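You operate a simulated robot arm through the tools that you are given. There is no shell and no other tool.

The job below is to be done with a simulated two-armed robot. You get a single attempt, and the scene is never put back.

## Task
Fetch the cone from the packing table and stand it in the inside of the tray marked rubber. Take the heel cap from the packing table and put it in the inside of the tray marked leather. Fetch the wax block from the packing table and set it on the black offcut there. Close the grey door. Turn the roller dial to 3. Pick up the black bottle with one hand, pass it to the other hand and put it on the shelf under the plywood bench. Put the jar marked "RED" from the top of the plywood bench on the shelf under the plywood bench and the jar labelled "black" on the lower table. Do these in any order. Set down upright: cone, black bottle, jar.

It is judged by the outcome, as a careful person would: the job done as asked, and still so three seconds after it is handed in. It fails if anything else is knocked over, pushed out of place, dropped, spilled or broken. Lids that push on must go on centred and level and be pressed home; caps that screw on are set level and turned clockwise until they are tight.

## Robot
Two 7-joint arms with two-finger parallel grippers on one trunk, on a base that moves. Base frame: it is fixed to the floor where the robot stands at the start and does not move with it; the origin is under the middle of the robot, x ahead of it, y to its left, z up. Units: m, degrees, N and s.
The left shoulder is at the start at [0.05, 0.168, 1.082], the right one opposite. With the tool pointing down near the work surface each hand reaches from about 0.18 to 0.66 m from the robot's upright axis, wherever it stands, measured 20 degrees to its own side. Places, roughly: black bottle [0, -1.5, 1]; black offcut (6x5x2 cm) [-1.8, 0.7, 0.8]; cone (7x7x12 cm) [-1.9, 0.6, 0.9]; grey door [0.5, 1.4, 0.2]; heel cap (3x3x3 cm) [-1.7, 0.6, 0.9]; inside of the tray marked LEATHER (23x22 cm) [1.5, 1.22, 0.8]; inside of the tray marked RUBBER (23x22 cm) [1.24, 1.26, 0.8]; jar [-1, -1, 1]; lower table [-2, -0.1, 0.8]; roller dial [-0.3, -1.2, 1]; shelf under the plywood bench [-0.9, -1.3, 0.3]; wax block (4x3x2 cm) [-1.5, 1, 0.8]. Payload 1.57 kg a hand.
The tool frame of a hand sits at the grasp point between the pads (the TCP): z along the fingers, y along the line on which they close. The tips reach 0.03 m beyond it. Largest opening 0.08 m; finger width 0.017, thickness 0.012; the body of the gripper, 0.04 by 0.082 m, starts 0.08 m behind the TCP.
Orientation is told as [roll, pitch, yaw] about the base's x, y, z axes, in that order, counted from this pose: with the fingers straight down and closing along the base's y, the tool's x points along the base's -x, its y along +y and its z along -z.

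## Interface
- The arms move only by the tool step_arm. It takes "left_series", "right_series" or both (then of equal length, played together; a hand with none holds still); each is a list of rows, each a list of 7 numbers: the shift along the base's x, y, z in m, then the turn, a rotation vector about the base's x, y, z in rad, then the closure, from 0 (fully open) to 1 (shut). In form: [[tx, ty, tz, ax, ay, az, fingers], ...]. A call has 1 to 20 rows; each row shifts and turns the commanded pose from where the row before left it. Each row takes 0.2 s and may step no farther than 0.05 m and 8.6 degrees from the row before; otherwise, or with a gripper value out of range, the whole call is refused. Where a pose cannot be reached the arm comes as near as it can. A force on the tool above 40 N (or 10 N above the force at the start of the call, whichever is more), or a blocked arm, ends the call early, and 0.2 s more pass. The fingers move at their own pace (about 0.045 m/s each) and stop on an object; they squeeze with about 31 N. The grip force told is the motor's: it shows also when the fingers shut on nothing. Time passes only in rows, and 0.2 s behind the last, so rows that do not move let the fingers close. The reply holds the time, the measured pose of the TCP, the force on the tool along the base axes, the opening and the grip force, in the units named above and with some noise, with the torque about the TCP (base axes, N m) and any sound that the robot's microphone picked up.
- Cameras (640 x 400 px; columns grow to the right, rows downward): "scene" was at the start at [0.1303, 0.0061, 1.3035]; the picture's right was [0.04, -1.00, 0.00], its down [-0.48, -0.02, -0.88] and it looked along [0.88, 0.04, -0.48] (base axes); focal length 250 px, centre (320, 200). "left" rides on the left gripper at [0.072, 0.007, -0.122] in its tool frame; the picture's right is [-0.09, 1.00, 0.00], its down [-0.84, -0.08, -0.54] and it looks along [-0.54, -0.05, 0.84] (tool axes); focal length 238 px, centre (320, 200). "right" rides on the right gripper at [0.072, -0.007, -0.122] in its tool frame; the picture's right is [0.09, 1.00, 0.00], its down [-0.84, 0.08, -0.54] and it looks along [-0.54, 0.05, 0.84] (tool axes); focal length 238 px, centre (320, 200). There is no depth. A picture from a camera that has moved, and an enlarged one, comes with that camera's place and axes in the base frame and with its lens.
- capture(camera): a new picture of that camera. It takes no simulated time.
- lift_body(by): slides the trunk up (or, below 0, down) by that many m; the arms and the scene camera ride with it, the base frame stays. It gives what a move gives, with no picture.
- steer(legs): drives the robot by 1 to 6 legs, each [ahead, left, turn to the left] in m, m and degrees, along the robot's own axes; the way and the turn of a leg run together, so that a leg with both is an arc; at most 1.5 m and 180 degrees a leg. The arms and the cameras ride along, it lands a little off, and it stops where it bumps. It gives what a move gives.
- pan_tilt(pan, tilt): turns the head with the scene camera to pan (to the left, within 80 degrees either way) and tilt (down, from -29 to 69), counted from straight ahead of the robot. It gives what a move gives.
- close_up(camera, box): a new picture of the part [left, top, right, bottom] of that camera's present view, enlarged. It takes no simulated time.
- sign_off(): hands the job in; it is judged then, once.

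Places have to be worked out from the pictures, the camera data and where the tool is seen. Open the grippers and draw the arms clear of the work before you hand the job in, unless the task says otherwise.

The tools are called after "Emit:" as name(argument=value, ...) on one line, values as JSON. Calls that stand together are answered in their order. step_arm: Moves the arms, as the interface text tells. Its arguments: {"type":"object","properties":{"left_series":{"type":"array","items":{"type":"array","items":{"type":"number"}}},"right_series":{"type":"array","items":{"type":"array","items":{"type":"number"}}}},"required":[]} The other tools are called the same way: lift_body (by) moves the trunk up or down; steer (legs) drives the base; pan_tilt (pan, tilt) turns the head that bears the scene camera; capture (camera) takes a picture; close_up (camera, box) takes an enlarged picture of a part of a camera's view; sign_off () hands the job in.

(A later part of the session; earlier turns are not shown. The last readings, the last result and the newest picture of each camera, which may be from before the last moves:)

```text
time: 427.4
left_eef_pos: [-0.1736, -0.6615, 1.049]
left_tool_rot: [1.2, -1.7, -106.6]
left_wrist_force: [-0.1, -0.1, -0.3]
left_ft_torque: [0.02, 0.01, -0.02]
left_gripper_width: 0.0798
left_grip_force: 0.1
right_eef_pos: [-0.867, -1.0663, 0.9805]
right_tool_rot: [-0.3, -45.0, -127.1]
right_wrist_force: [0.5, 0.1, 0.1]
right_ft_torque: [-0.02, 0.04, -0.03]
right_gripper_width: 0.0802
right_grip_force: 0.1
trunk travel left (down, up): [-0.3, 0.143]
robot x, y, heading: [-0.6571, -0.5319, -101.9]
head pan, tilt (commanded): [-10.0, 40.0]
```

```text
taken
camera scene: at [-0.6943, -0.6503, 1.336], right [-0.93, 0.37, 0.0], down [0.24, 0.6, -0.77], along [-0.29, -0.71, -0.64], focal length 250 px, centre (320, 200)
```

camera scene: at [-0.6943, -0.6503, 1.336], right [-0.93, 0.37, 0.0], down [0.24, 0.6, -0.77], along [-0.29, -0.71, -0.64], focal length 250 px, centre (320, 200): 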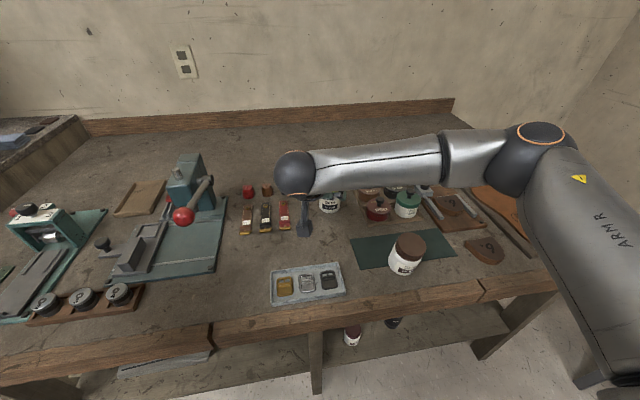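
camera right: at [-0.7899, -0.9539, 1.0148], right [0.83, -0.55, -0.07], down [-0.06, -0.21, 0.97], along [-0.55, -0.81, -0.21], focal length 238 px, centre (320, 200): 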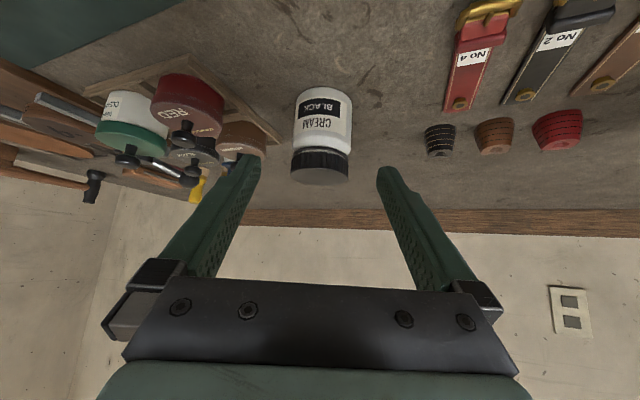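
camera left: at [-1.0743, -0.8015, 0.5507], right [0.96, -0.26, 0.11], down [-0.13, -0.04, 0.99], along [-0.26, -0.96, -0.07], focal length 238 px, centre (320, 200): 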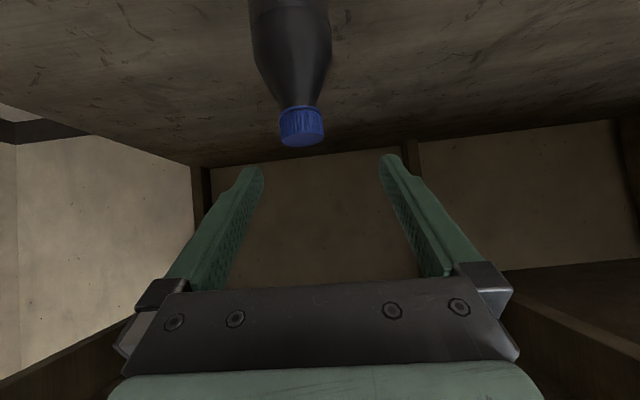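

Centred and clear of the pots. I advance diagonally as before.

Emit:
step_arm(right_series=[[-0.0128, -0.0169, -0.0212, 0, 0, 0, 0], [-0.0128, -0.0169, -0.0212, 0, 0, 0, 0], [-0.0128, -0.0169, -0.0212, 0, 0, 0, 0], [0, 0, 0, 0, 0, 0, 0]])

Emit:
capture(camera="right")

```text
time: 428.4
left_eef_pos: [-0.1732, -0.6612, 1.049]
left_tool_rot: [1.4, -1.7, -106.6]
left_wrist_force: [0.2, 0.8, 0.1]
left_ft_torque: [-0.01, -0.01, -0.03]
left_gripper_width: 0.0803
left_grip_force: 0.0
right_eef_pos: [-0.9047, -1.1176, 0.9157]
right_tool_rot: [-0.4, -45.1, -126.9]
right_wrist_force: [0.4, -0.5, 0.7]
right_ft_torque: [0.01, 0.05, 0.01]
right_gripper_width: 0.0801
right_grip_force: 0.0
trunk travel left (down, up): [-0.3, 0.143]
robot x, y, heading: [-0.6524, -0.5334, -101.9]
head pan, tilt (commanded): [-10.0, 40.0]
```

```text
taken
camera right: at [-0.8287, -1.0049, 0.9512], right [0.83, -0.55, -0.07], down [-0.06, -0.21, 0.97], along [-0.55, -0.81, -0.21], focal length 238 px, centre (320, 200)
```

right: 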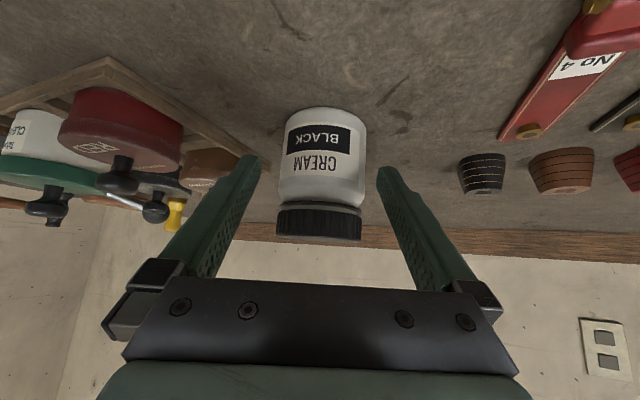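

This jar is ≈1 cm farther than planned. I advance accordingly and check.

Emit:
step_arm(right_series=[[-0.01, -0.0133, -0.0105, 0, 0, 0, 0], [-0.01, -0.0133, -0.0105, 0, 0, 0, 0], [0, 0, 0, 0, 0, 0, 0]])

Emit:
capture(camera="right")

```text
time: 429.2
left_eef_pos: [-0.1731, -0.6624, 1.0496]
left_tool_rot: [1.3, -1.8, -106.6]
left_wrist_force: [0.9, 0.3, -0.2]
left_ft_torque: [0.0, 0.02, -0.03]
left_gripper_width: 0.0796
left_grip_force: 0.1
right_eef_pos: [-0.9247, -1.1425, 0.8957]
right_tool_rot: [-0.3, -45.1, -127.0]
right_wrist_force: [0.2, -0.1, -0.2]
right_ft_torque: [0.0, -0.02, 0.01]
right_gripper_width: 0.0801
right_grip_force: 0.0
trunk travel left (down, up): [-0.3, 0.143]
robot x, y, heading: [-0.6541, -0.5352, -101.9]
head pan, tilt (commanded): [-10.0, 40.0]
```

```text
taken
camera right: at [-0.8483, -1.0311, 0.9306], right [0.83, -0.55, -0.07], down [-0.06, -0.21, 0.97], along [-0.55, -0.81, -0.21], focal length 238 px, centre (320, 200)
```

right: 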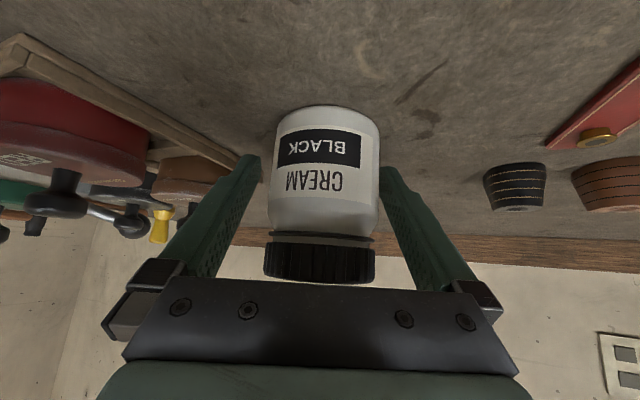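

The jar is 3–4 mm toward one finger; I shift to centre it and close.

Emit:
step_arm(right_series=[[0.0029, -0.0019, 0, 0, 0, 0, 0], [0, 0, 0, 0, 0, 0, 0.5], [0, 0, 0, 0, 0, 0, 1], [0, 0, 0, 0, 0, 0, 1], [0, 0, 0, 0, 0, 0, 1]])

Emit:
step_arm(right_series=[[0, 0, 0.015, 0, 0, 0, 1], [0, 0, 0.03, 0, 0, 0, 1], [0, 0, 0.04, 0, 0, 0, 1], [0, 0, 0.04, 0, 0, 0, 1], [0, 0, 0.03, 0, 0, 0, 1], [0, 0, 0, 0, 0, 0, 1]])

Emit:
capture(camera="right")

Emit:
capture(camera="scene")

```text
time: 430.4
left_eef_pos: [-0.1731, -0.6608, 1.0486]
left_tool_rot: [1.3, -1.7, -106.6]
left_wrist_force: [-0.4, -1.0, -0.4]
left_ft_torque: [0.02, 0.0, 0.0]
left_gripper_width: 0.0799
left_grip_force: 0.0
right_eef_pos: [-0.9225, -1.1456, 0.8957]
right_tool_rot: [-0.4, -45.1, -126.9]
right_wrist_force: [-0.8, -0.4, 0.8]
right_ft_torque: [0.01, 0.04, 0.03]
right_gripper_width: 0.0577
right_grip_force: 31.3
trunk travel left (down, up): [-0.3, 0.143]
robot x, y, heading: [-0.6542, -0.5339, -102.1]
head pan, tilt (commanded): [-10.0, 40.0]
```

```text
time: 431.8
left_eef_pos: [-0.1739, -0.6614, 1.0495]
left_tool_rot: [1.2, -1.6, -106.5]
left_wrist_force: [0.7, 0.8, -0.2]
left_ft_torque: [0.01, 0.02, -0.04]
left_gripper_width: 0.08
left_grip_force: 0.0
right_eef_pos: [-0.9228, -1.1464, 1.0501]
right_tool_rot: [-0.4, -44.9, -127.0]
right_wrist_force: [-1.3, 0.1, -2.6]
right_ft_torque: [0.0, 0.0, -0.02]
right_gripper_width: 0.0579
right_grip_force: 30.9
trunk travel left (down, up): [-0.3, 0.143]
robot x, y, heading: [-0.6542, -0.5358, -101.8]
head pan, tilt (commanded): [-10.0, 40.0]
```

```text
taken
camera right: at [-0.8458, -1.034, 1.0862], right [0.83, -0.55, -0.07], down [-0.06, -0.22, 0.97], along [-0.55, -0.81, -0.21], focal length 238 px, centre (320, 200)
```

right: 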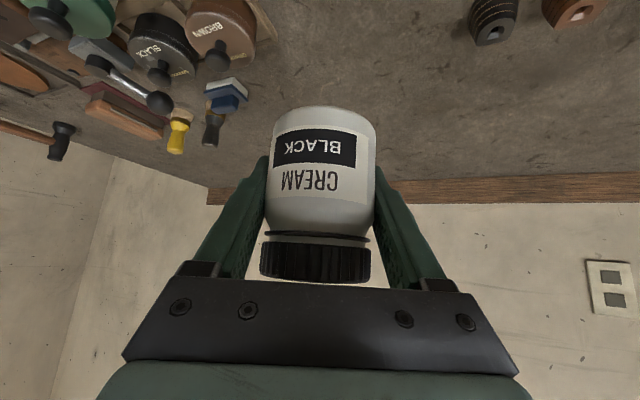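

```text
taken
camera scene: at [-0.6945, -0.6506, 1.336], right [-0.93, 0.37, 0.0], down [0.24, 0.6, -0.77], along [-0.29, -0.71, -0.64], focal length 250 px, centre (320, 200)
```

scene: 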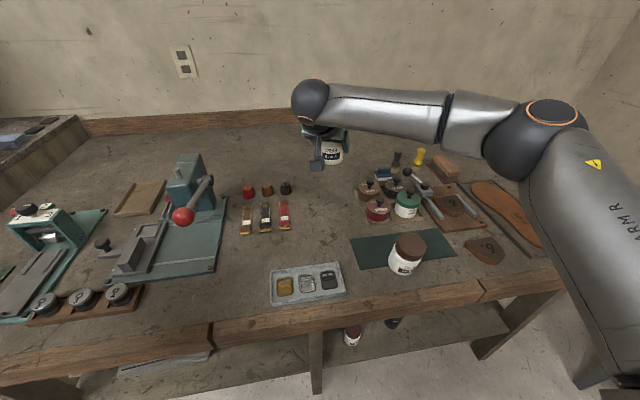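

The black jar is in hand. I back off from the bench, turn toward the lower table, and approach to look for a free spot.

Emit:
steer(legs=[[-0.4, 0, 0], [0, 0, -89.5], [0.5, 0.2, 0]])

Emit:
pan_tilt(pan=10, tilt=35)

Emit:
capture(camera="scene")

```text
time: 440.9
left_eef_pos: [-1.2311, -0.7146, 1.0501]
left_tool_rot: [1.3, -1.6, 163.3]
left_wrist_force: [-0.7, 0.3, 0.1]
left_ft_torque: [-0.02, -0.02, -0.02]
left_gripper_width: 0.0801
left_grip_force: 0.1
right_eef_pos: [-1.7136, 0.0357, 1.0512]
right_tool_rot: [-0.5, -45.0, 142.9]
right_wrist_force: [-0.2, -0.2, -1.4]
right_ft_torque: [0.01, 0.05, -0.01]
right_gripper_width: 0.0579
right_grip_force: 31.2
trunk travel left (down, up): [-0.3, 0.143]
robot x, y, heading: [-1.1007, -0.2364, 168.1]
head pan, tilt (commanded): [-10.0, 40.0]
```

```text
time: 441.7
left_eef_pos: [-1.2295, -0.7141, 1.0494]
left_tool_rot: [1.2, -1.7, 163.3]
left_wrist_force: [0.1, 0.4, -0.5]
left_ft_torque: [0.01, 0.0, 0.01]
left_gripper_width: 0.0801
left_grip_force: 0.0
right_eef_pos: [-1.7156, 0.0347, 1.0512]
right_tool_rot: [-0.5, -45.0, 143.0]
right_wrist_force: [-0.4, -0.1, -2.0]
right_ft_torque: [0.0, -0.02, 0.01]
right_gripper_width: 0.0576
right_grip_force: 31.1
trunk travel left (down, up): [-0.3, 0.143]
robot x, y, heading: [-1.1044, -0.2337, 168.0]
head pan, tilt (commanded): [10.0, 35.0]
```

```text
taken
camera scene: at [-1.2301, -0.2205, 1.3435], right [0.04, 1.0, 0.0], down [0.57, -0.02, -0.82], along [-0.82, 0.03, -0.57], focal length 250 px, centre (320, 200)
```

scene: 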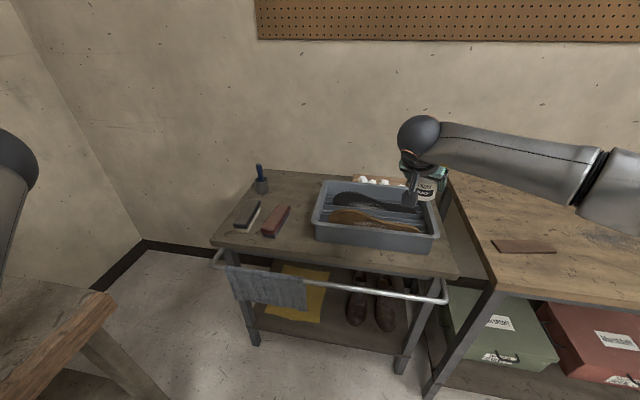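

I zoom in on the lower table to find a free place.

Emit:
close_up(camera="scene", box=[200, 150, 470, 300])

```text
2.37 times, centred on (335, 225) of scene
camera zoom: at [-1.2301, -0.2205, 1.3435], right [0.04, 1.0, 0.0], down [0.57, -0.02, -0.82], along [-0.82, 0.03, -0.57], focal length 593 px, centre (284, 141)
```

zoom: 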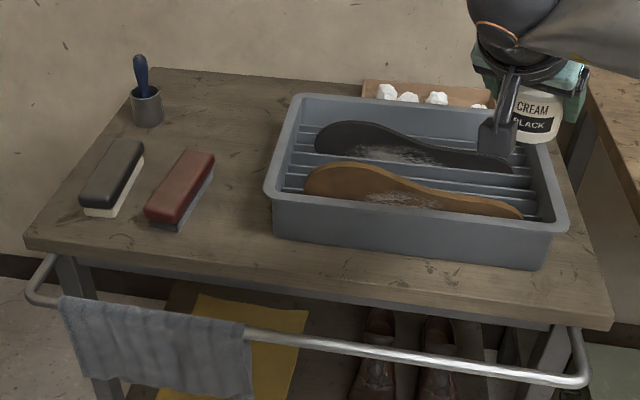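

The table top is at ≈0.768 m; the free area is behind the red brush, left of the tub, around (-2.126, -0.30). I turn the robot 37° left so that the right hand can come in between brush and tub, and turn the hand to suit.

Emit:
steer(legs=[[0, 0, 37]])

Emit:
step_arm(right_series=[[0, 0, 0, 0, 0, 0.1045, 1], [0, 0, 0, 0, 0, 0.1045, 1], [0, 0, 0, 0, 0, 0.1045, 1], [0, 0, 0, 0, 0, 0, 1]])

Emit:
pan_tilt(pan=-15, tilt=40)

Emit:
capture(camera="scene")

Emit:
capture(camera="right")

```text
time: 443.9
left_eef_pos: [-0.916, -0.6955, 1.05]
left_tool_rot: [1.3, -1.7, -159.8]
left_wrist_force: [-0.4, 0.1, 0.5]
left_ft_torque: [-0.02, 0.02, 0.0]
left_gripper_width: 0.08
left_grip_force: 0.0
right_eef_pos: [-1.7519, -0.3859, 1.0495]
right_tool_rot: [-0.3, -45.0, 179.7]
right_wrist_force: [-0.2, -0.6, -2.3]
right_ft_torque: [0.0, 0.03, 0.02]
right_gripper_width: 0.0578
right_grip_force: 31.1
trunk travel left (down, up): [-0.3, 0.143]
robot x, y, heading: [-1.1019, -0.2337, -155.2]
head pan, tilt (commanded): [10.0, 35.0]
```

```text
time: 444.9
left_eef_pos: [-0.9182, -0.6949, 1.0478]
left_tool_rot: [1.3, -1.6, -159.8]
left_wrist_force: [0.8, 0.3, -0.5]
left_ft_torque: [-0.02, 0.0, 0.0]
left_gripper_width: 0.0801
left_grip_force: 0.1
right_eef_pos: [-1.754, -0.3855, 1.0492]
right_tool_rot: [-0.3, -45.0, -162.2]
right_wrist_force: [1.2, -0.3, -2.5]
right_ft_torque: [0.01, -0.01, 0.01]
right_gripper_width: 0.0578
right_grip_force: 30.9
trunk travel left (down, up): [-0.3, 0.143]
robot x, y, heading: [-1.1034, -0.2343, -155.2]
head pan, tilt (commanded): [10.0, 35.0]
```

```text
time: 445.7
left_eef_pos: [-0.9157, -0.6947, 1.0488]
left_tool_rot: [1.3, -1.7, -159.8]
left_wrist_force: [1.2, 0.0, 0.7]
left_ft_torque: [0.04, 0.01, -0.01]
left_gripper_width: 0.0803
left_grip_force: 0.0
right_eef_pos: [-1.7526, -0.3854, 1.0509]
right_tool_rot: [-0.5, -45.0, -162.3]
right_wrist_force: [0.7, 0.0, -1.7]
right_ft_torque: [0.01, 0.0, -0.01]
right_gripper_width: 0.0578
right_grip_force: 31.2
trunk travel left (down, up): [-0.3, 0.143]
robot x, y, heading: [-1.1018, -0.234, -155.1]
head pan, tilt (commanded): [-15.0, 40.0]
```

```text
taken
camera scene: at [-1.223, -0.2635, 1.336], right [-0.17, 0.99, 0.0], down [0.63, 0.11, -0.77], along [-0.75, -0.13, -0.64], focal length 250 px, centre (320, 200)
```

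scene: 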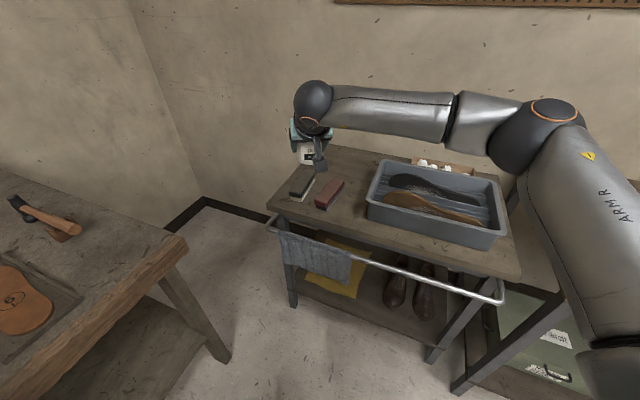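

```text
taken
camera right: at [-1.6256, -0.3385, 1.0855], right [0.36, -0.93, -0.07], down [-0.17, -0.14, 0.97], along [-0.92, -0.34, -0.21], focal length 238 px, centre (320, 200)
```

right: 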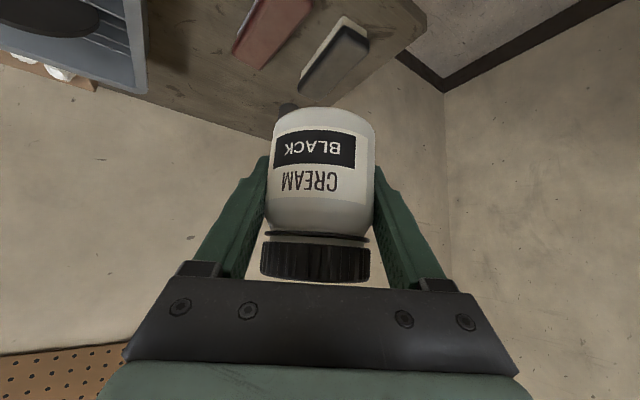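

Geometry confirmed. I drive to the standing point near the table.

Emit:
steer(legs=[[0.2, -0.132, 0]])

Emit:
capture(camera="scene")

Emit:
capture(camera="right")

```text
time: 447.6
left_eef_pos: [-1.1548, -0.6591, 1.0491]
left_tool_rot: [1.4, -1.8, -160.0]
left_wrist_force: [1.0, 0.8, -1.2]
left_ft_torque: [-0.02, -0.04, 0.02]
left_gripper_width: 0.0798
left_grip_force: 0.1
right_eef_pos: [-1.9911, -0.3476, 1.0505]
right_tool_rot: [-0.2, -45.0, -162.3]
right_wrist_force: [-0.6, 0.5, -1.8]
right_ft_torque: [0.0, 0.03, -0.01]
right_gripper_width: 0.0577
right_grip_force: 30.9
trunk travel left (down, up): [-0.3, 0.143]
robot x, y, heading: [-1.3419, -0.1987, -155.3]
head pan, tilt (commanded): [-15.0, 40.0]
```

```text
taken
camera scene: at [-1.4614, -0.2266, 1.3359], right [-0.17, 0.99, 0.0], down [0.63, 0.11, -0.77], along [-0.75, -0.13, -0.64], focal length 250 px, centre (320, 200)
```

scene: 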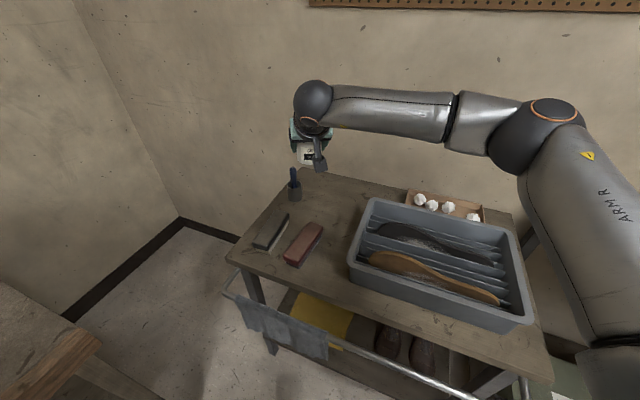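

```text
taken
camera right: at [-1.864, -0.3009, 1.0853], right [0.36, -0.93, -0.07], down [-0.17, -0.14, 0.97], along [-0.92, -0.34, -0.21], focal length 238 px, centre (320, 200)
```

right: 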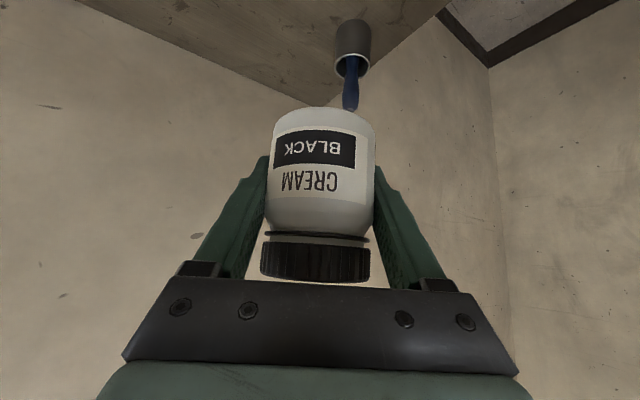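

A bit more reach is needed: I drive 5 cm ahead, then move the jar over the free spot, still high.

Emit:
steer(legs=[[0.05, 0, 0]])

Emit:
step_arm(right_series=[[-0.028, 0.0228, 0, 0, 0, 0, 1], [-0.028, 0.0228, 0, 0, 0, 0, 1], [-0.028, 0.0228, -0.01, 0, 0, 0, 1], [0, 0, -0.04, 0, 0, 0, 1], [0, 0, -0.04, 0, 0, 0, 1], [0, 0, 0, 0, 0, 0, 1]])

Emit:
capture(camera="scene")

Emit:
capture(camera="right")

```text
time: 448.5
left_eef_pos: [-1.2006, -0.6807, 1.0489]
left_tool_rot: [1.3, -1.6, -160.1]
left_wrist_force: [-0.3, -0.6, 0.3]
left_ft_torque: [0.0, -0.02, -0.01]
left_gripper_width: 0.08
left_grip_force: 0.0
right_eef_pos: [-2.037, -0.3683, 1.0486]
right_tool_rot: [-0.4, -45.0, -162.4]
right_wrist_force: [-0.3, -0.2, -2.4]
right_ft_torque: [-0.01, 0.04, -0.01]
right_gripper_width: 0.0577
right_grip_force: 30.4
trunk travel left (down, up): [-0.3, 0.143]
robot x, y, heading: [-1.3842, -0.2154, -155.2]
head pan, tilt (commanded): [-15.0, 40.0]
```

```text
time: 449.9
left_eef_pos: [-1.1999, -0.6805, 1.0498]
left_tool_rot: [1.3, -1.7, -160.1]
left_wrist_force: [-0.1, -0.5, 0.4]
left_ft_torque: [0.02, 0.01, 0.0]
left_gripper_width: 0.0805
left_grip_force: 0.1
right_eef_pos: [-2.1213, -0.2982, 0.9599]
right_tool_rot: [-0.2, -45.0, -162.5]
right_wrist_force: [0.2, 0.0, -2.3]
right_ft_torque: [0.0, 0.02, 0.03]
right_gripper_width: 0.0578
right_grip_force: 30.9
trunk travel left (down, up): [-0.3, 0.143]
robot x, y, heading: [-1.3845, -0.2176, -155.3]
head pan, tilt (commanded): [-15.0, 40.0]
```

```text
taken
camera scene: at [-1.5059, -0.2475, 1.336], right [-0.17, 0.99, 0.0], down [0.63, 0.11, -0.77], along [-0.76, -0.13, -0.64], focal length 250 px, centre (320, 200)
```

scene: 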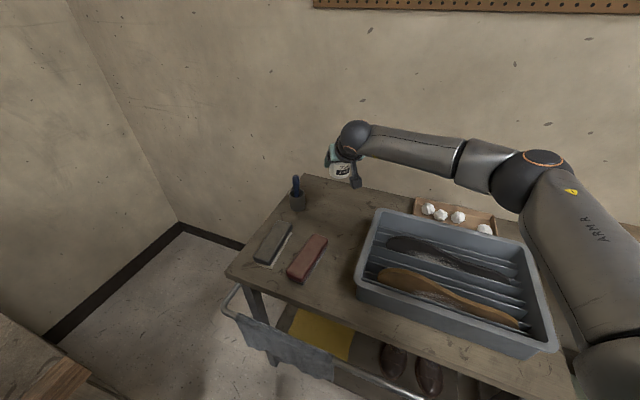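

```text
taken
camera right: at [-1.9926, -0.2523, 0.9947], right [0.36, -0.93, -0.07], down [-0.17, -0.14, 0.97], along [-0.92, -0.34, -0.21], focal length 238 px, centre (320, 200)
```

right: 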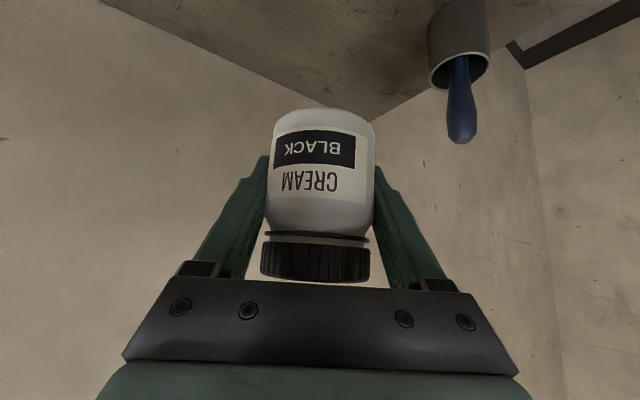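

The jar is above the free area, clear of cup, brushes and tub. I lower to just above the table and check.

Emit:
step_arm(right_series=[[0, 0, -0.04, 0, 0, 0, 1], [0, 0, -0.04, 0, 0, 0, 1], [0, 0, -0.03, 0, 0, 0, 1], [0, 0, 0, 0, 0, 0, 1]])

Emit:
close_up(camera="scene", box=[230, 120, 470, 270])

Emit:
capture(camera="right")

```text
time: 450.9
left_eef_pos: [-1.2006, -0.6798, 1.048]
left_tool_rot: [1.3, -1.8, -159.9]
left_wrist_force: [-0.4, 0.1, -0.4]
left_ft_torque: [0.03, 0.01, -0.02]
left_gripper_width: 0.0798
left_grip_force: 0.1
right_eef_pos: [-2.1208, -0.2989, 0.8501]
right_tool_rot: [-0.3, -45.0, -162.5]
right_wrist_force: [-0.9, 0.1, -2.7]
right_ft_torque: [0.0, 0.02, -0.01]
right_gripper_width: 0.0577
right_grip_force: 31.2
trunk travel left (down, up): [-0.3, 0.143]
robot x, y, heading: [-1.3837, -0.2192, -155.4]
head pan, tilt (commanded): [-15.0, 40.0]
```

```text
2.67 times, centred on (350, 195) of scene
camera zoom: at [-1.506, -0.2474, 1.336], right [-0.17, 0.99, 0.0], down [0.63, 0.11, -0.77], along [-0.75, -0.13, -0.64], focal length 667 px, centre (240, 213)
```

zoom: 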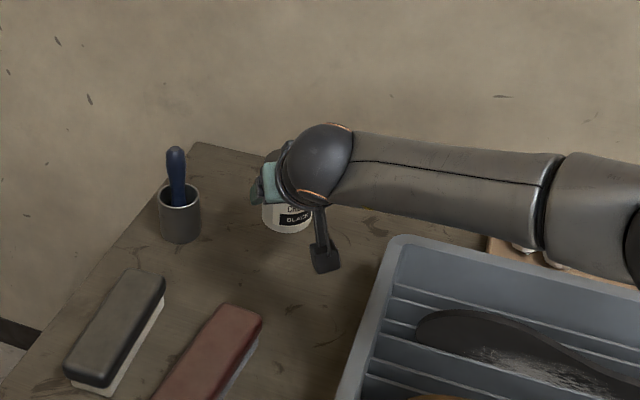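

```text
taken
camera right: at [-1.9933, -0.2527, 0.8853], right [0.36, -0.93, -0.07], down [-0.17, -0.14, 0.97], along [-0.92, -0.34, -0.21], focal length 238 px, centre (320, 200)
```

right: 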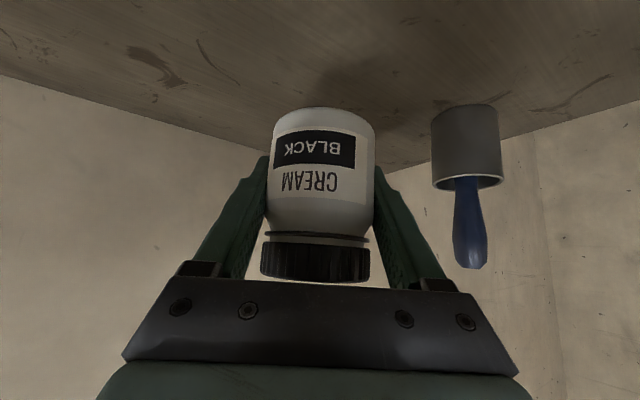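

Everything is clear. I lower in small steps until contact.

Emit:
step_arm(right_series=[[0, 0, -0.01, 0, 0, 0, 1], [0, 0, -0.01, 0, 0, 0, 1], [0, 0, -0.006, 0, 0, 0, 1], [0, 0, 0, 0, 0, 0, 1]])

Emit:
step_arm(right_series=[[0, 0, -0.003, 0, 0, 0, 1], [0, 0, -0.003, 0, 0, 0, 1], [0, 0, 0, 0, 0, 0, 1]])

Emit:
close_up(camera="right", box=[220, 60, 420, 185])

```text
time: 451.9
left_eef_pos: [-1.2011, -0.6804, 1.0487]
left_tool_rot: [1.3, -1.7, -159.9]
left_wrist_force: [-0.6, -0.4, -0.2]
left_ft_torque: [-0.03, 0.04, -0.04]
left_gripper_width: 0.0801
left_grip_force: 0.0
right_eef_pos: [-2.1208, -0.299, 0.8239]
right_tool_rot: [-0.3, -45.0, -162.4]
right_wrist_force: [-0.5, 0.6, -1.8]
right_ft_torque: [-0.02, 0.02, 0.0]
right_gripper_width: 0.0577
right_grip_force: 31.1
trunk travel left (down, up): [-0.3, 0.143]
robot x, y, heading: [-1.3869, -0.2157, -155.3]
head pan, tilt (commanded): [-15.0, 40.0]
```

```text
time: 452.7
left_eef_pos: [-1.2001, -0.6807, 1.0493]
left_tool_rot: [1.3, -1.7, -159.9]
left_wrist_force: [-0.1, 0.2, 0.1]
left_ft_torque: [-0.02, 0.01, -0.01]
left_gripper_width: 0.0799
left_grip_force: 0.1
right_eef_pos: [-2.1202, -0.2992, 0.8186]
right_tool_rot: [-0.4, -45.0, -162.4]
right_wrist_force: [-0.8, -0.3, -2.8]
right_ft_torque: [-0.01, 0.0, -0.02]
right_gripper_width: 0.0579
right_grip_force: 31.0
trunk travel left (down, up): [-0.3, 0.143]
robot x, y, heading: [-1.3822, -0.2217, -155.3]
head pan, tilt (commanded): [-15.0, 40.0]
```

```text
3.20 times, centred on (320, 122) of right
camera zoom: at [-1.9931, -0.2531, 0.8542], right [0.36, -0.93, -0.07], down [-0.17, -0.14, 0.97], along [-0.92, -0.34, -0.21], focal length 763 px, centre (320, 448)
```

zoom: 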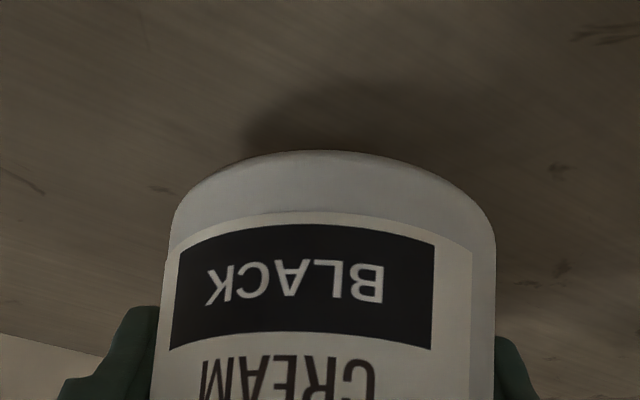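

Still above the table by the shadow; I go on in 4 mm steps.

Emit:
step_arm(right_series=[[0, 0, -0.004, 0, 0, 0, 1], [0, 0, -0.004, 0, 0, 0, 1], [0, 0, -0.004, 0, 0, 0, 1], [0, 0, 0, 0, 0, 0, 1]])

Emit:
close_up(camera="right", box=[220, 60, 420, 185])

Emit:
close_up(camera="scene", box=[290, 160, 402, 230])

```text
time: 453.7
left_eef_pos: [-1.2002, -0.6797, 1.0489]
left_tool_rot: [1.3, -1.8, -160.0]
left_wrist_force: [-0.3, 0.9, 0.2]
left_ft_torque: [-0.01, -0.02, 0.0]
left_gripper_width: 0.0801
left_grip_force: 0.0
right_eef_pos: [-2.12, -0.3012, 0.8063]
right_tool_rot: [-0.4, -45.0, -162.4]
right_wrist_force: [0.2, 0.1, -1.5]
right_ft_torque: [0.0, -0.01, 0.03]
right_gripper_width: 0.0578
right_grip_force: 30.6
trunk travel left (down, up): [-0.3, 0.143]
robot x, y, heading: [-1.3835, -0.2185, -155.5]
head pan, tilt (commanded): [-15.0, 40.0]
```

```text
3.20 times, centred on (320, 122) of right
camera zoom: at [-1.9927, -0.2534, 0.8414], right [0.36, -0.93, -0.07], down [-0.17, -0.14, 0.97], along [-0.92, -0.34, -0.21], focal length 763 px, centre (320, 448)
```

zoom: 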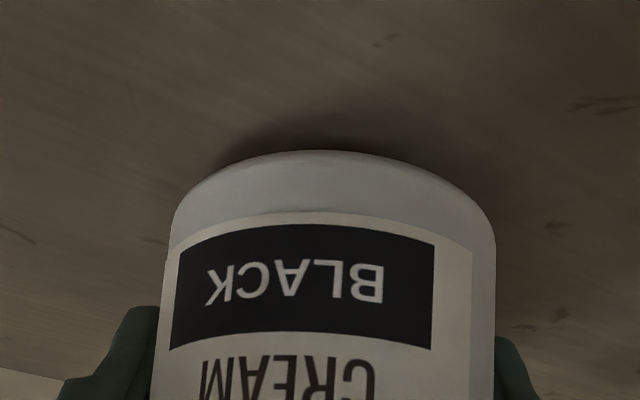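

```text
5.71 times, centred on (346, 195) of scene
camera zoom: at [-1.506, -0.2474, 1.336], right [-0.17, 0.99, 0.0], down [0.63, 0.11, -0.77], along [-0.75, -0.13, -0.64], focal length 1430 px, centre (171, 229)
```

zoom: 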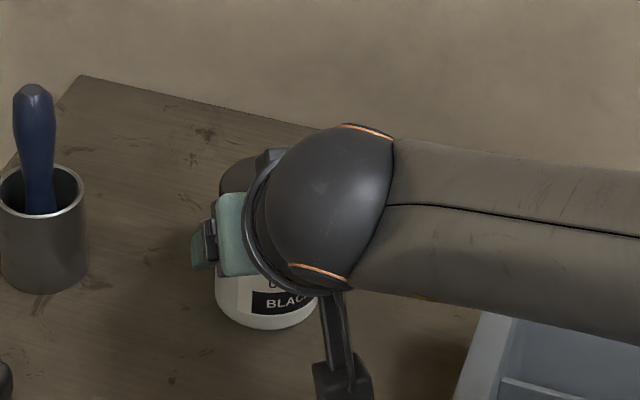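

Almost there; further small steps.

Emit:
step_arm(right_series=[[0, 0, -0.003, 0, 0, 0, 1], [0, 0, -0.003, 0, 0, 0, 1], [0, 0, -0.002, 0, 0, 0, 1], [0, 0, 0, 0, 0, 0, 1]])

Emit:
close_up(camera="right", box=[220, 60, 420, 185])

```text
time: 454.7
left_eef_pos: [-1.1998, -0.6799, 1.0503]
left_tool_rot: [1.3, -1.7, -160.0]
left_wrist_force: [-0.8, 0.4, 0.5]
left_ft_torque: [0.0, 0.02, 0.01]
left_gripper_width: 0.0805
left_grip_force: 0.1
right_eef_pos: [-2.1211, -0.2998, 0.7982]
right_tool_rot: [-0.4, -45.0, -162.3]
right_wrist_force: [-0.4, -0.1, -2.0]
right_ft_torque: [-0.03, -0.01, -0.03]
right_gripper_width: 0.0575
right_grip_force: 31.0
trunk travel left (down, up): [-0.3, 0.143]
robot x, y, heading: [-1.3854, -0.2225, -155.5]
head pan, tilt (commanded): [-15.0, 40.0]
```

```text
3.20 times, centred on (320, 122) of right
camera zoom: at [-1.993, -0.253, 0.8334], right [0.36, -0.93, -0.07], down [-0.17, -0.14, 0.97], along [-0.92, -0.34, -0.21], focal length 763 px, centre (320, 448)
```

zoom: 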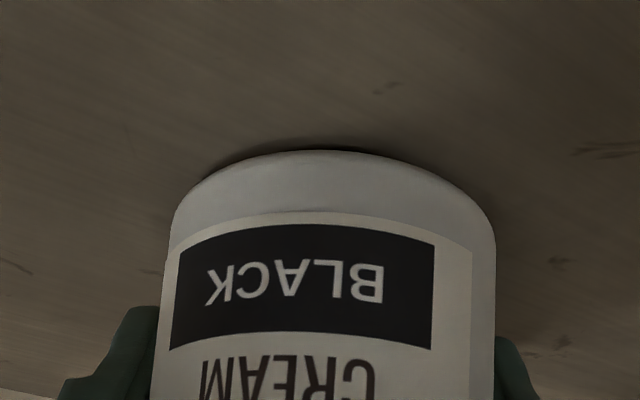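

Emit:
step_arm(right_series=[[0, 0, -0.0025, 0, 0, 0, 1], [0, 0, -0.0025, 0, 0, 0, 1], [0, 0, 0, 0, 0, 0, 1]])

```text
time: 455.5
left_eef_pos: [-1.1993, -0.6796, 1.0504]
left_tool_rot: [1.3, -1.8, -160.0]
left_wrist_force: [-0.5, 0.8, 0.7]
left_ft_torque: [0.01, 0.01, -0.02]
left_gripper_width: 0.0801
left_grip_force: 0.1
right_eef_pos: [-2.1199, -0.2992, 0.7951]
right_tool_rot: [-0.3, -45.2, -162.4]
right_wrist_force: [0.2, 1.0, 7.1]
right_ft_torque: [-0.05, -0.17, 0.02]
right_gripper_width: 0.0578
right_grip_force: 30.7
trunk travel left (down, up): [-0.3, 0.143]
robot x, y, heading: [-1.3851, -0.2188, -155.2]
head pan, tilt (commanded): [-15.0, 40.0]
```

Contact at 7 N. I open the hand and withdraw along the tool axis, up and back.

Emit:
step_arm(right_series=[[0, 0, 0.0005, 0, 0, 0, 0.5], [0, 0, 0, 0, 0, 0, 0.2], [0, 0, 0, 0, 0, 0, 0], [0, 0, 0, 0, 0, 0, 0], [0, 0, 0, 0, 0, 0, 0]])

Emit:
capture(camera="right")

Emit:
step_arm(right_series=[[0.0202, 0.0064, 0.0212, 0, 0, 0, 0], [0.0202, 0.0064, 0.0212, 0, 0, 0, 0], [0.0202, 0.0064, 0.0212, 0, 0, 0, 0], [0.0202, 0.0064, 0.0212, 0, 0, 0, 0], [0, 0, 0.045, 0, 0, 0, 0], [0, 0, 0.045, 0, 0, 0, 0], [0, 0, 0, 0, 0, 0, 0]])

Emit:
capture(camera="right")

Emit:
capture(camera="scene")

```text
time: 456.7
left_eef_pos: [-1.2009, -0.6814, 1.0496]
left_tool_rot: [1.3, -1.8, -160.0]
left_wrist_force: [0.1, 0.5, -0.3]
left_ft_torque: [0.02, 0.0, 0.03]
left_gripper_width: 0.0802
left_grip_force: 0.0
right_eef_pos: [-2.1194, -0.2995, 0.7937]
right_tool_rot: [-0.5, -45.1, -162.5]
right_wrist_force: [0.1, 0.1, -0.5]
right_ft_torque: [0.02, 0.01, 0.01]
right_gripper_width: 0.08
right_grip_force: 0.0
trunk travel left (down, up): [-0.3, 0.143]
robot x, y, heading: [-1.3856, -0.2196, -154.8]
head pan, tilt (commanded): [-15.0, 40.0]
```

```text
taken
camera right: at [-1.9927, -0.253, 0.8295], right [0.36, -0.93, -0.07], down [-0.17, -0.14, 0.97], along [-0.92, -0.34, -0.21], focal length 238 px, centre (320, 200)
```

right: 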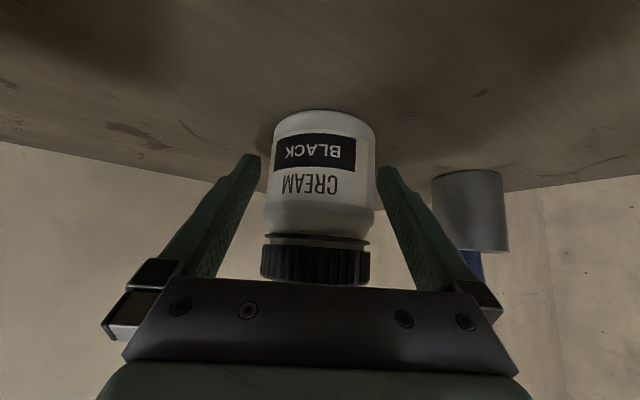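

```text
time: 458.3
left_eef_pos: [-1.2007, -0.6794, 1.0495]
left_tool_rot: [1.3, -1.7, -160.0]
left_wrist_force: [-0.2, 0.0, -0.8]
left_ft_torque: [0.01, 0.04, -0.03]
left_gripper_width: 0.0799
left_grip_force: 0.1
right_eef_pos: [-2.0391, -0.2726, 0.9691]
right_tool_rot: [-0.4, -45.0, -162.3]
right_wrist_force: [-0.3, -0.4, -0.1]
right_ft_torque: [-0.02, 0.03, 0.02]
right_gripper_width: 0.0798
right_grip_force: 0.1
trunk travel left (down, up): [-0.3, 0.143]
robot x, y, heading: [-1.3861, -0.2197, -155.4]
head pan, tilt (commanded): [-15.0, 40.0]
```

```text
taken
camera right: at [-1.9115, -0.2263, 1.0053], right [0.36, -0.93, -0.07], down [-0.17, -0.14, 0.97], along [-0.92, -0.34, -0.21], focal length 238 px, centre (320, 200)
```

right: 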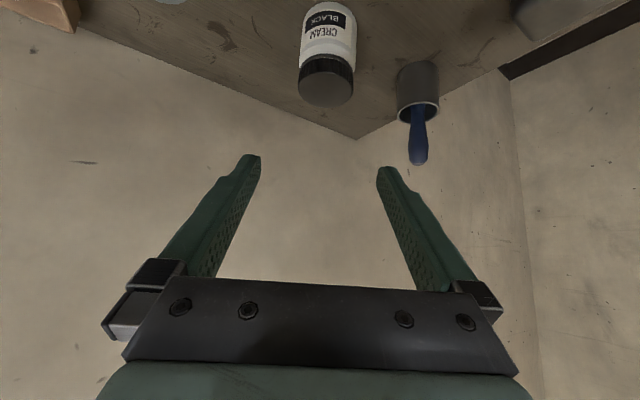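

```text
taken
camera scene: at [-1.5058, -0.2474, 1.336], right [-0.17, 0.99, 0.0], down [0.63, 0.11, -0.77], along [-0.76, -0.13, -0.64], focal length 250 px, centre (320, 200)
```

scene: 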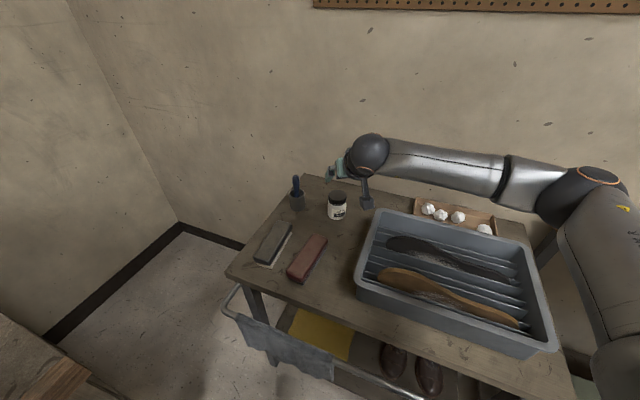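

The black jar stands on the lower table. I raise the right hand, back away, and then check the packing table and other places once more.

Emit:
step_arm(right_series=[[0, 0, 0.045, 0, 0, 0, 0], [0, 0, 0.045, 0, 0, 0, 0]])

Emit:
steer(legs=[[-0.5, 0, 0]])

Emit:
step_arm(right_series=[[0.02, 0.02, 0, 0.0324, -0.1, 0, 0], [0.02, 0.02, 0, 0.0324, -0.1, 0, 0], [0.02, 0.02, 0, 0.0324, -0.1, 0, 0], [0.02, 0.02, 0, 0.0324, -0.1, 0, 0], [0.02, 0.02, 0, 0.0324, -0.1, 0, 0], [0.02, 0.02, 0, 0.0324, -0.1, 0, 0], [0.02, 0.02, 0, 0.0324, -0.1, 0, 0]])

Emit:
pan_tilt(pan=-20, tilt=30)

Emit:
capture(camera="scene")

```text
time: 458.9
left_eef_pos: [-1.2001, -0.6809, 1.0503]
left_tool_rot: [1.3, -1.7, -160.1]
left_wrist_force: [-0.4, -0.1, 0.4]
left_ft_torque: [0.04, 0.02, 0.01]
left_gripper_width: 0.08
left_grip_force: 0.0
right_eef_pos: [-2.0396, -0.2745, 1.06]
right_tool_rot: [-0.5, -45.0, -162.4]
right_wrist_force: [-0.7, -0.4, -0.5]
right_ft_torque: [-0.01, 0.0, -0.03]
right_gripper_width: 0.0801
right_grip_force: 0.1
trunk travel left (down, up): [-0.3, 0.143]
robot x, y, heading: [-1.3822, -0.2203, -155.2]
head pan, tilt (commanded): [-15.0, 40.0]
```

```text
time: 461.8
left_eef_pos: [-0.7435, -0.4687, 1.0488]
left_tool_rot: [1.3, -1.7, -160.1]
left_wrist_force: [-0.9, -0.1, -0.4]
left_ft_torque: [-0.02, 0.01, -0.05]
left_gripper_width: 0.0803
left_grip_force: 0.0
right_eef_pos: [-1.582, -0.0615, 1.0607]
right_tool_rot: [-0.4, -45.2, -162.5]
right_wrist_force: [0.2, -0.1, 0.5]
right_ft_torque: [-0.02, -0.03, -0.02]
right_gripper_width: 0.08
right_grip_force: 0.0
trunk travel left (down, up): [-0.3, 0.143]
robot x, y, heading: [-0.9265, -0.006, -155.4]
head pan, tilt (commanded): [-15.0, 40.0]
```

```text
time: 463.4
left_eef_pos: [-0.7416, -0.4686, 1.0492]
left_tool_rot: [1.3, -1.7, -160.1]
left_wrist_force: [-0.5, -0.6, 0.7]
left_ft_torque: [0.01, -0.03, 0.0]
left_gripper_width: 0.08
left_grip_force: 0.1
right_eef_pos: [-1.4412, 0.0784, 1.0606]
right_tool_rot: [-0.8, -2.7, -162.3]
right_wrist_force: [0.2, -1.0, -0.3]
right_ft_torque: [-0.01, 0.01, -0.01]
right_gripper_width: 0.0801
right_grip_force: 0.1
trunk travel left (down, up): [-0.3, 0.143]
robot x, y, heading: [-0.9277, -0.0092, -155.6]
head pan, tilt (commanded): [-15.0, 40.0]
```

```text
time: 464.2
left_eef_pos: [-0.7435, -0.4694, 1.0494]
left_tool_rot: [1.3, -1.7, -160.0]
left_wrist_force: [-0.1, 0.4, 0.2]
left_ft_torque: [0.01, 0.03, 0.0]
left_gripper_width: 0.0801
left_grip_force: 0.0
right_eef_pos: [-1.4415, 0.0786, 1.0615]
right_tool_rot: [-0.8, -3.0, -162.3]
right_wrist_force: [0.0, -0.7, 0.1]
right_ft_torque: [0.02, 0.0, 0.0]
right_gripper_width: 0.0798
right_grip_force: 0.0
trunk travel left (down, up): [-0.3, 0.143]
robot x, y, heading: [-0.9261, -0.0092, -155.5]
head pan, tilt (commanded): [-20.0, 30.0]
```

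```text
taken
camera scene: at [-1.0544, -0.03, 1.3513], right [-0.08, 1.0, 0.0], down [0.5, 0.04, -0.87], along [-0.86, -0.07, -0.5], focal length 250 px, centre (320, 200)
```

scene: 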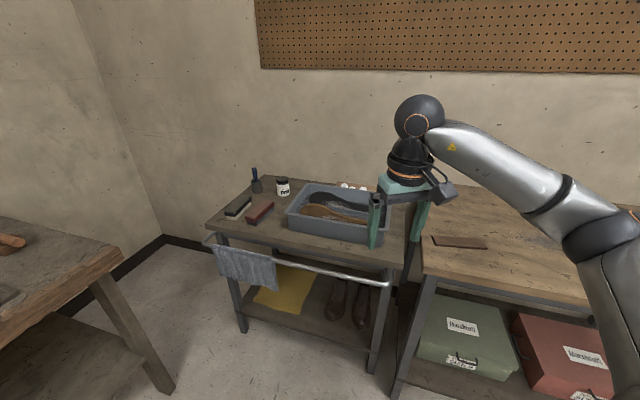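

The black jar is in place and nothing was disturbed. I pan to check the wax block on the offcut.

Emit:
pan_tilt(pan=-62, tilt=28)

Emit:
capture(camera="scene")

Emit:
steer(legs=[[0, 0, 60]])

Emit:
pan_tilt(pan=0, tilt=30)

Emit:
capture(camera="scene")

```text
time: 465.2
left_eef_pos: [-0.7424, -0.4691, 1.0482]
left_tool_rot: [1.3, -1.7, -160.0]
left_wrist_force: [-0.4, -0.3, -0.1]
left_ft_torque: [-0.01, 0.02, 0.01]
left_gripper_width: 0.0799
left_grip_force: 0.0
right_eef_pos: [-1.4422, 0.0781, 1.0616]
right_tool_rot: [-0.7, -2.8, -162.4]
right_wrist_force: [0.0, 0.5, -0.2]
right_ft_torque: [-0.01, 0.01, 0.03]
right_gripper_width: 0.0802
right_grip_force: 0.0
trunk travel left (down, up): [-0.3, 0.143]
robot x, y, heading: [-0.9233, -0.0083, -155.5]
head pan, tilt (commanded): [-62.0, 28.0]
```

```text
taken
camera scene: at [-1.0368, 0.0326, 1.3545], right [0.61, 0.8, 0.0], down [0.37, -0.28, -0.88], along [-0.7, 0.54, -0.47], focal length 250 px, centre (320, 200)
```

scene: 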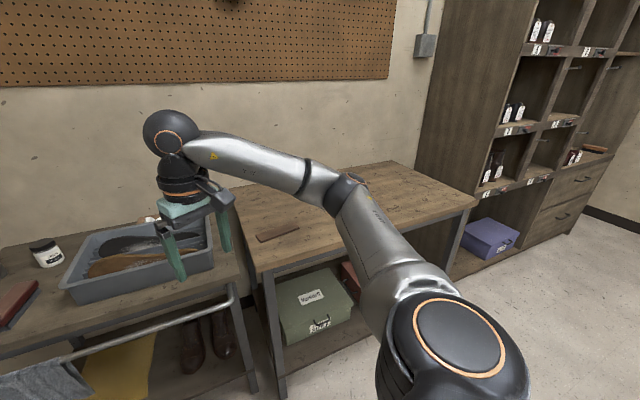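

```text
time: 468.3
left_eef_pos: [-0.4336, -0.0745, 1.0496]
left_tool_rot: [1.3, -1.7, -99.5]
left_wrist_force: [-0.1, 0.0, 0.3]
left_ft_torque: [-0.01, -0.02, -0.01]
left_gripper_width: 0.0799
left_grip_force: 0.1
right_eef_pos: [-1.2549, -0.4138, 1.0612]
right_tool_rot: [-0.7, -2.9, -101.8]
right_wrist_force: [-1.1, -0.3, -0.1]
right_ft_torque: [-0.04, -0.01, 0.01]
right_gripper_width: 0.0799
right_grip_force: 0.1
trunk travel left (down, up): [-0.3, 0.143]
robot x, y, heading: [-0.9253, -0.007, -95.0]
head pan, tilt (commanded): [-62.0, 28.0]
```

```text
time: 469.6
left_eef_pos: [-0.4347, -0.0752, 1.0486]
left_tool_rot: [1.3, -1.7, -99.5]
left_wrist_force: [0.6, -0.1, 0.8]
left_ft_torque: [0.02, -0.02, 0.0]
left_gripper_width: 0.0801
left_grip_force: 0.0
right_eef_pos: [-1.2556, -0.4146, 1.0616]
right_tool_rot: [-0.6, -2.9, -101.8]
right_wrist_force: [0.3, -0.1, 0.0]
right_ft_torque: [0.0, -0.01, 0.03]
right_gripper_width: 0.0801
right_grip_force: 0.0
trunk travel left (down, up): [-0.3, 0.143]
robot x, y, heading: [-0.9299, -0.01, -94.6]
head pan, tilt (commanded): [0.0, 30.0]
```

```text
taken
camera scene: at [-0.9389, -0.1361, 1.3514], right [-1.0, 0.09, 0.0], down [0.04, 0.5, -0.87], along [-0.07, -0.86, -0.5], focal length 250 px, centre (320, 200)
```

scene: 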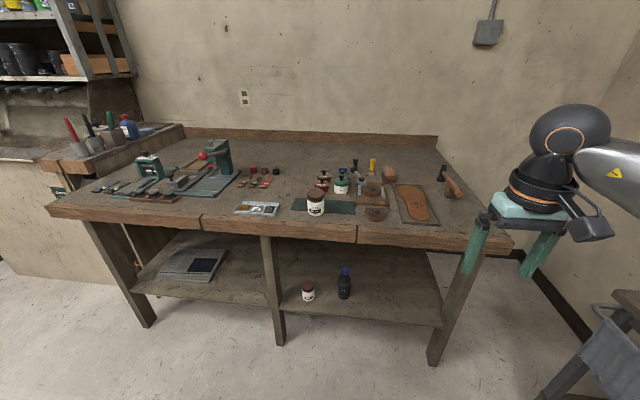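

The bench and shelf look right. I zoom on the dial and shelf for a last check.

Emit:
close_up(camera="scene", box=[120, 140, 200, 190])

Emit:
close_up(camera="scene", box=[260, 250, 380, 325])

```text
8.00 times, centred on (160, 165) of scene
camera zoom: at [-0.9389, -0.1361, 1.3514], right [-1.0, 0.09, 0.0], down [0.04, 0.5, -0.87], along [-0.07, -0.86, -0.5], focal length 2002 px, centre (1600, 480)
```

zoom: 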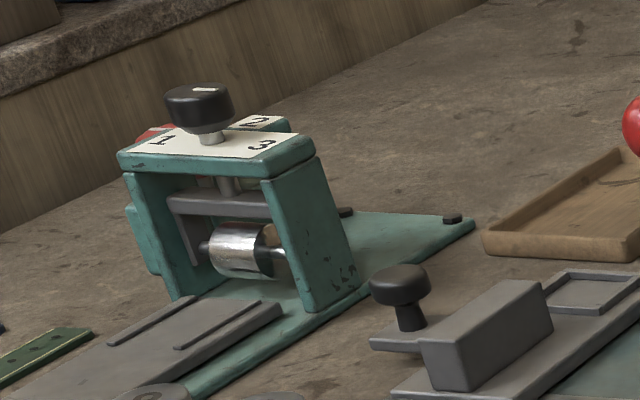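

```text
5.33 times, centred on (320, 288) of scene
camera zoom: at [-0.9389, -0.1361, 1.3514], right [-1.0, 0.09, 0.0], down [0.04, 0.5, -0.87], along [-0.07, -0.86, -0.5], focal length 1334 px, centre (320, -267)
```

zoom: 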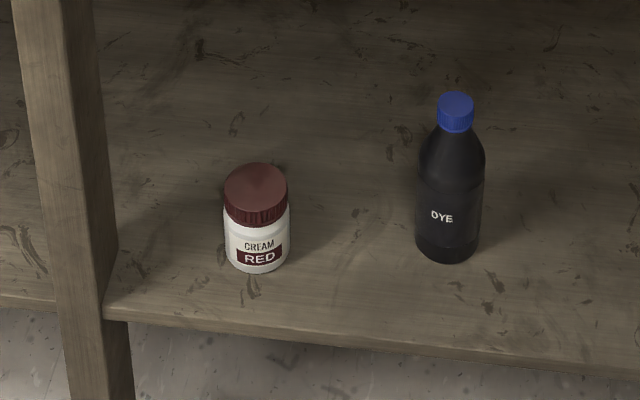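

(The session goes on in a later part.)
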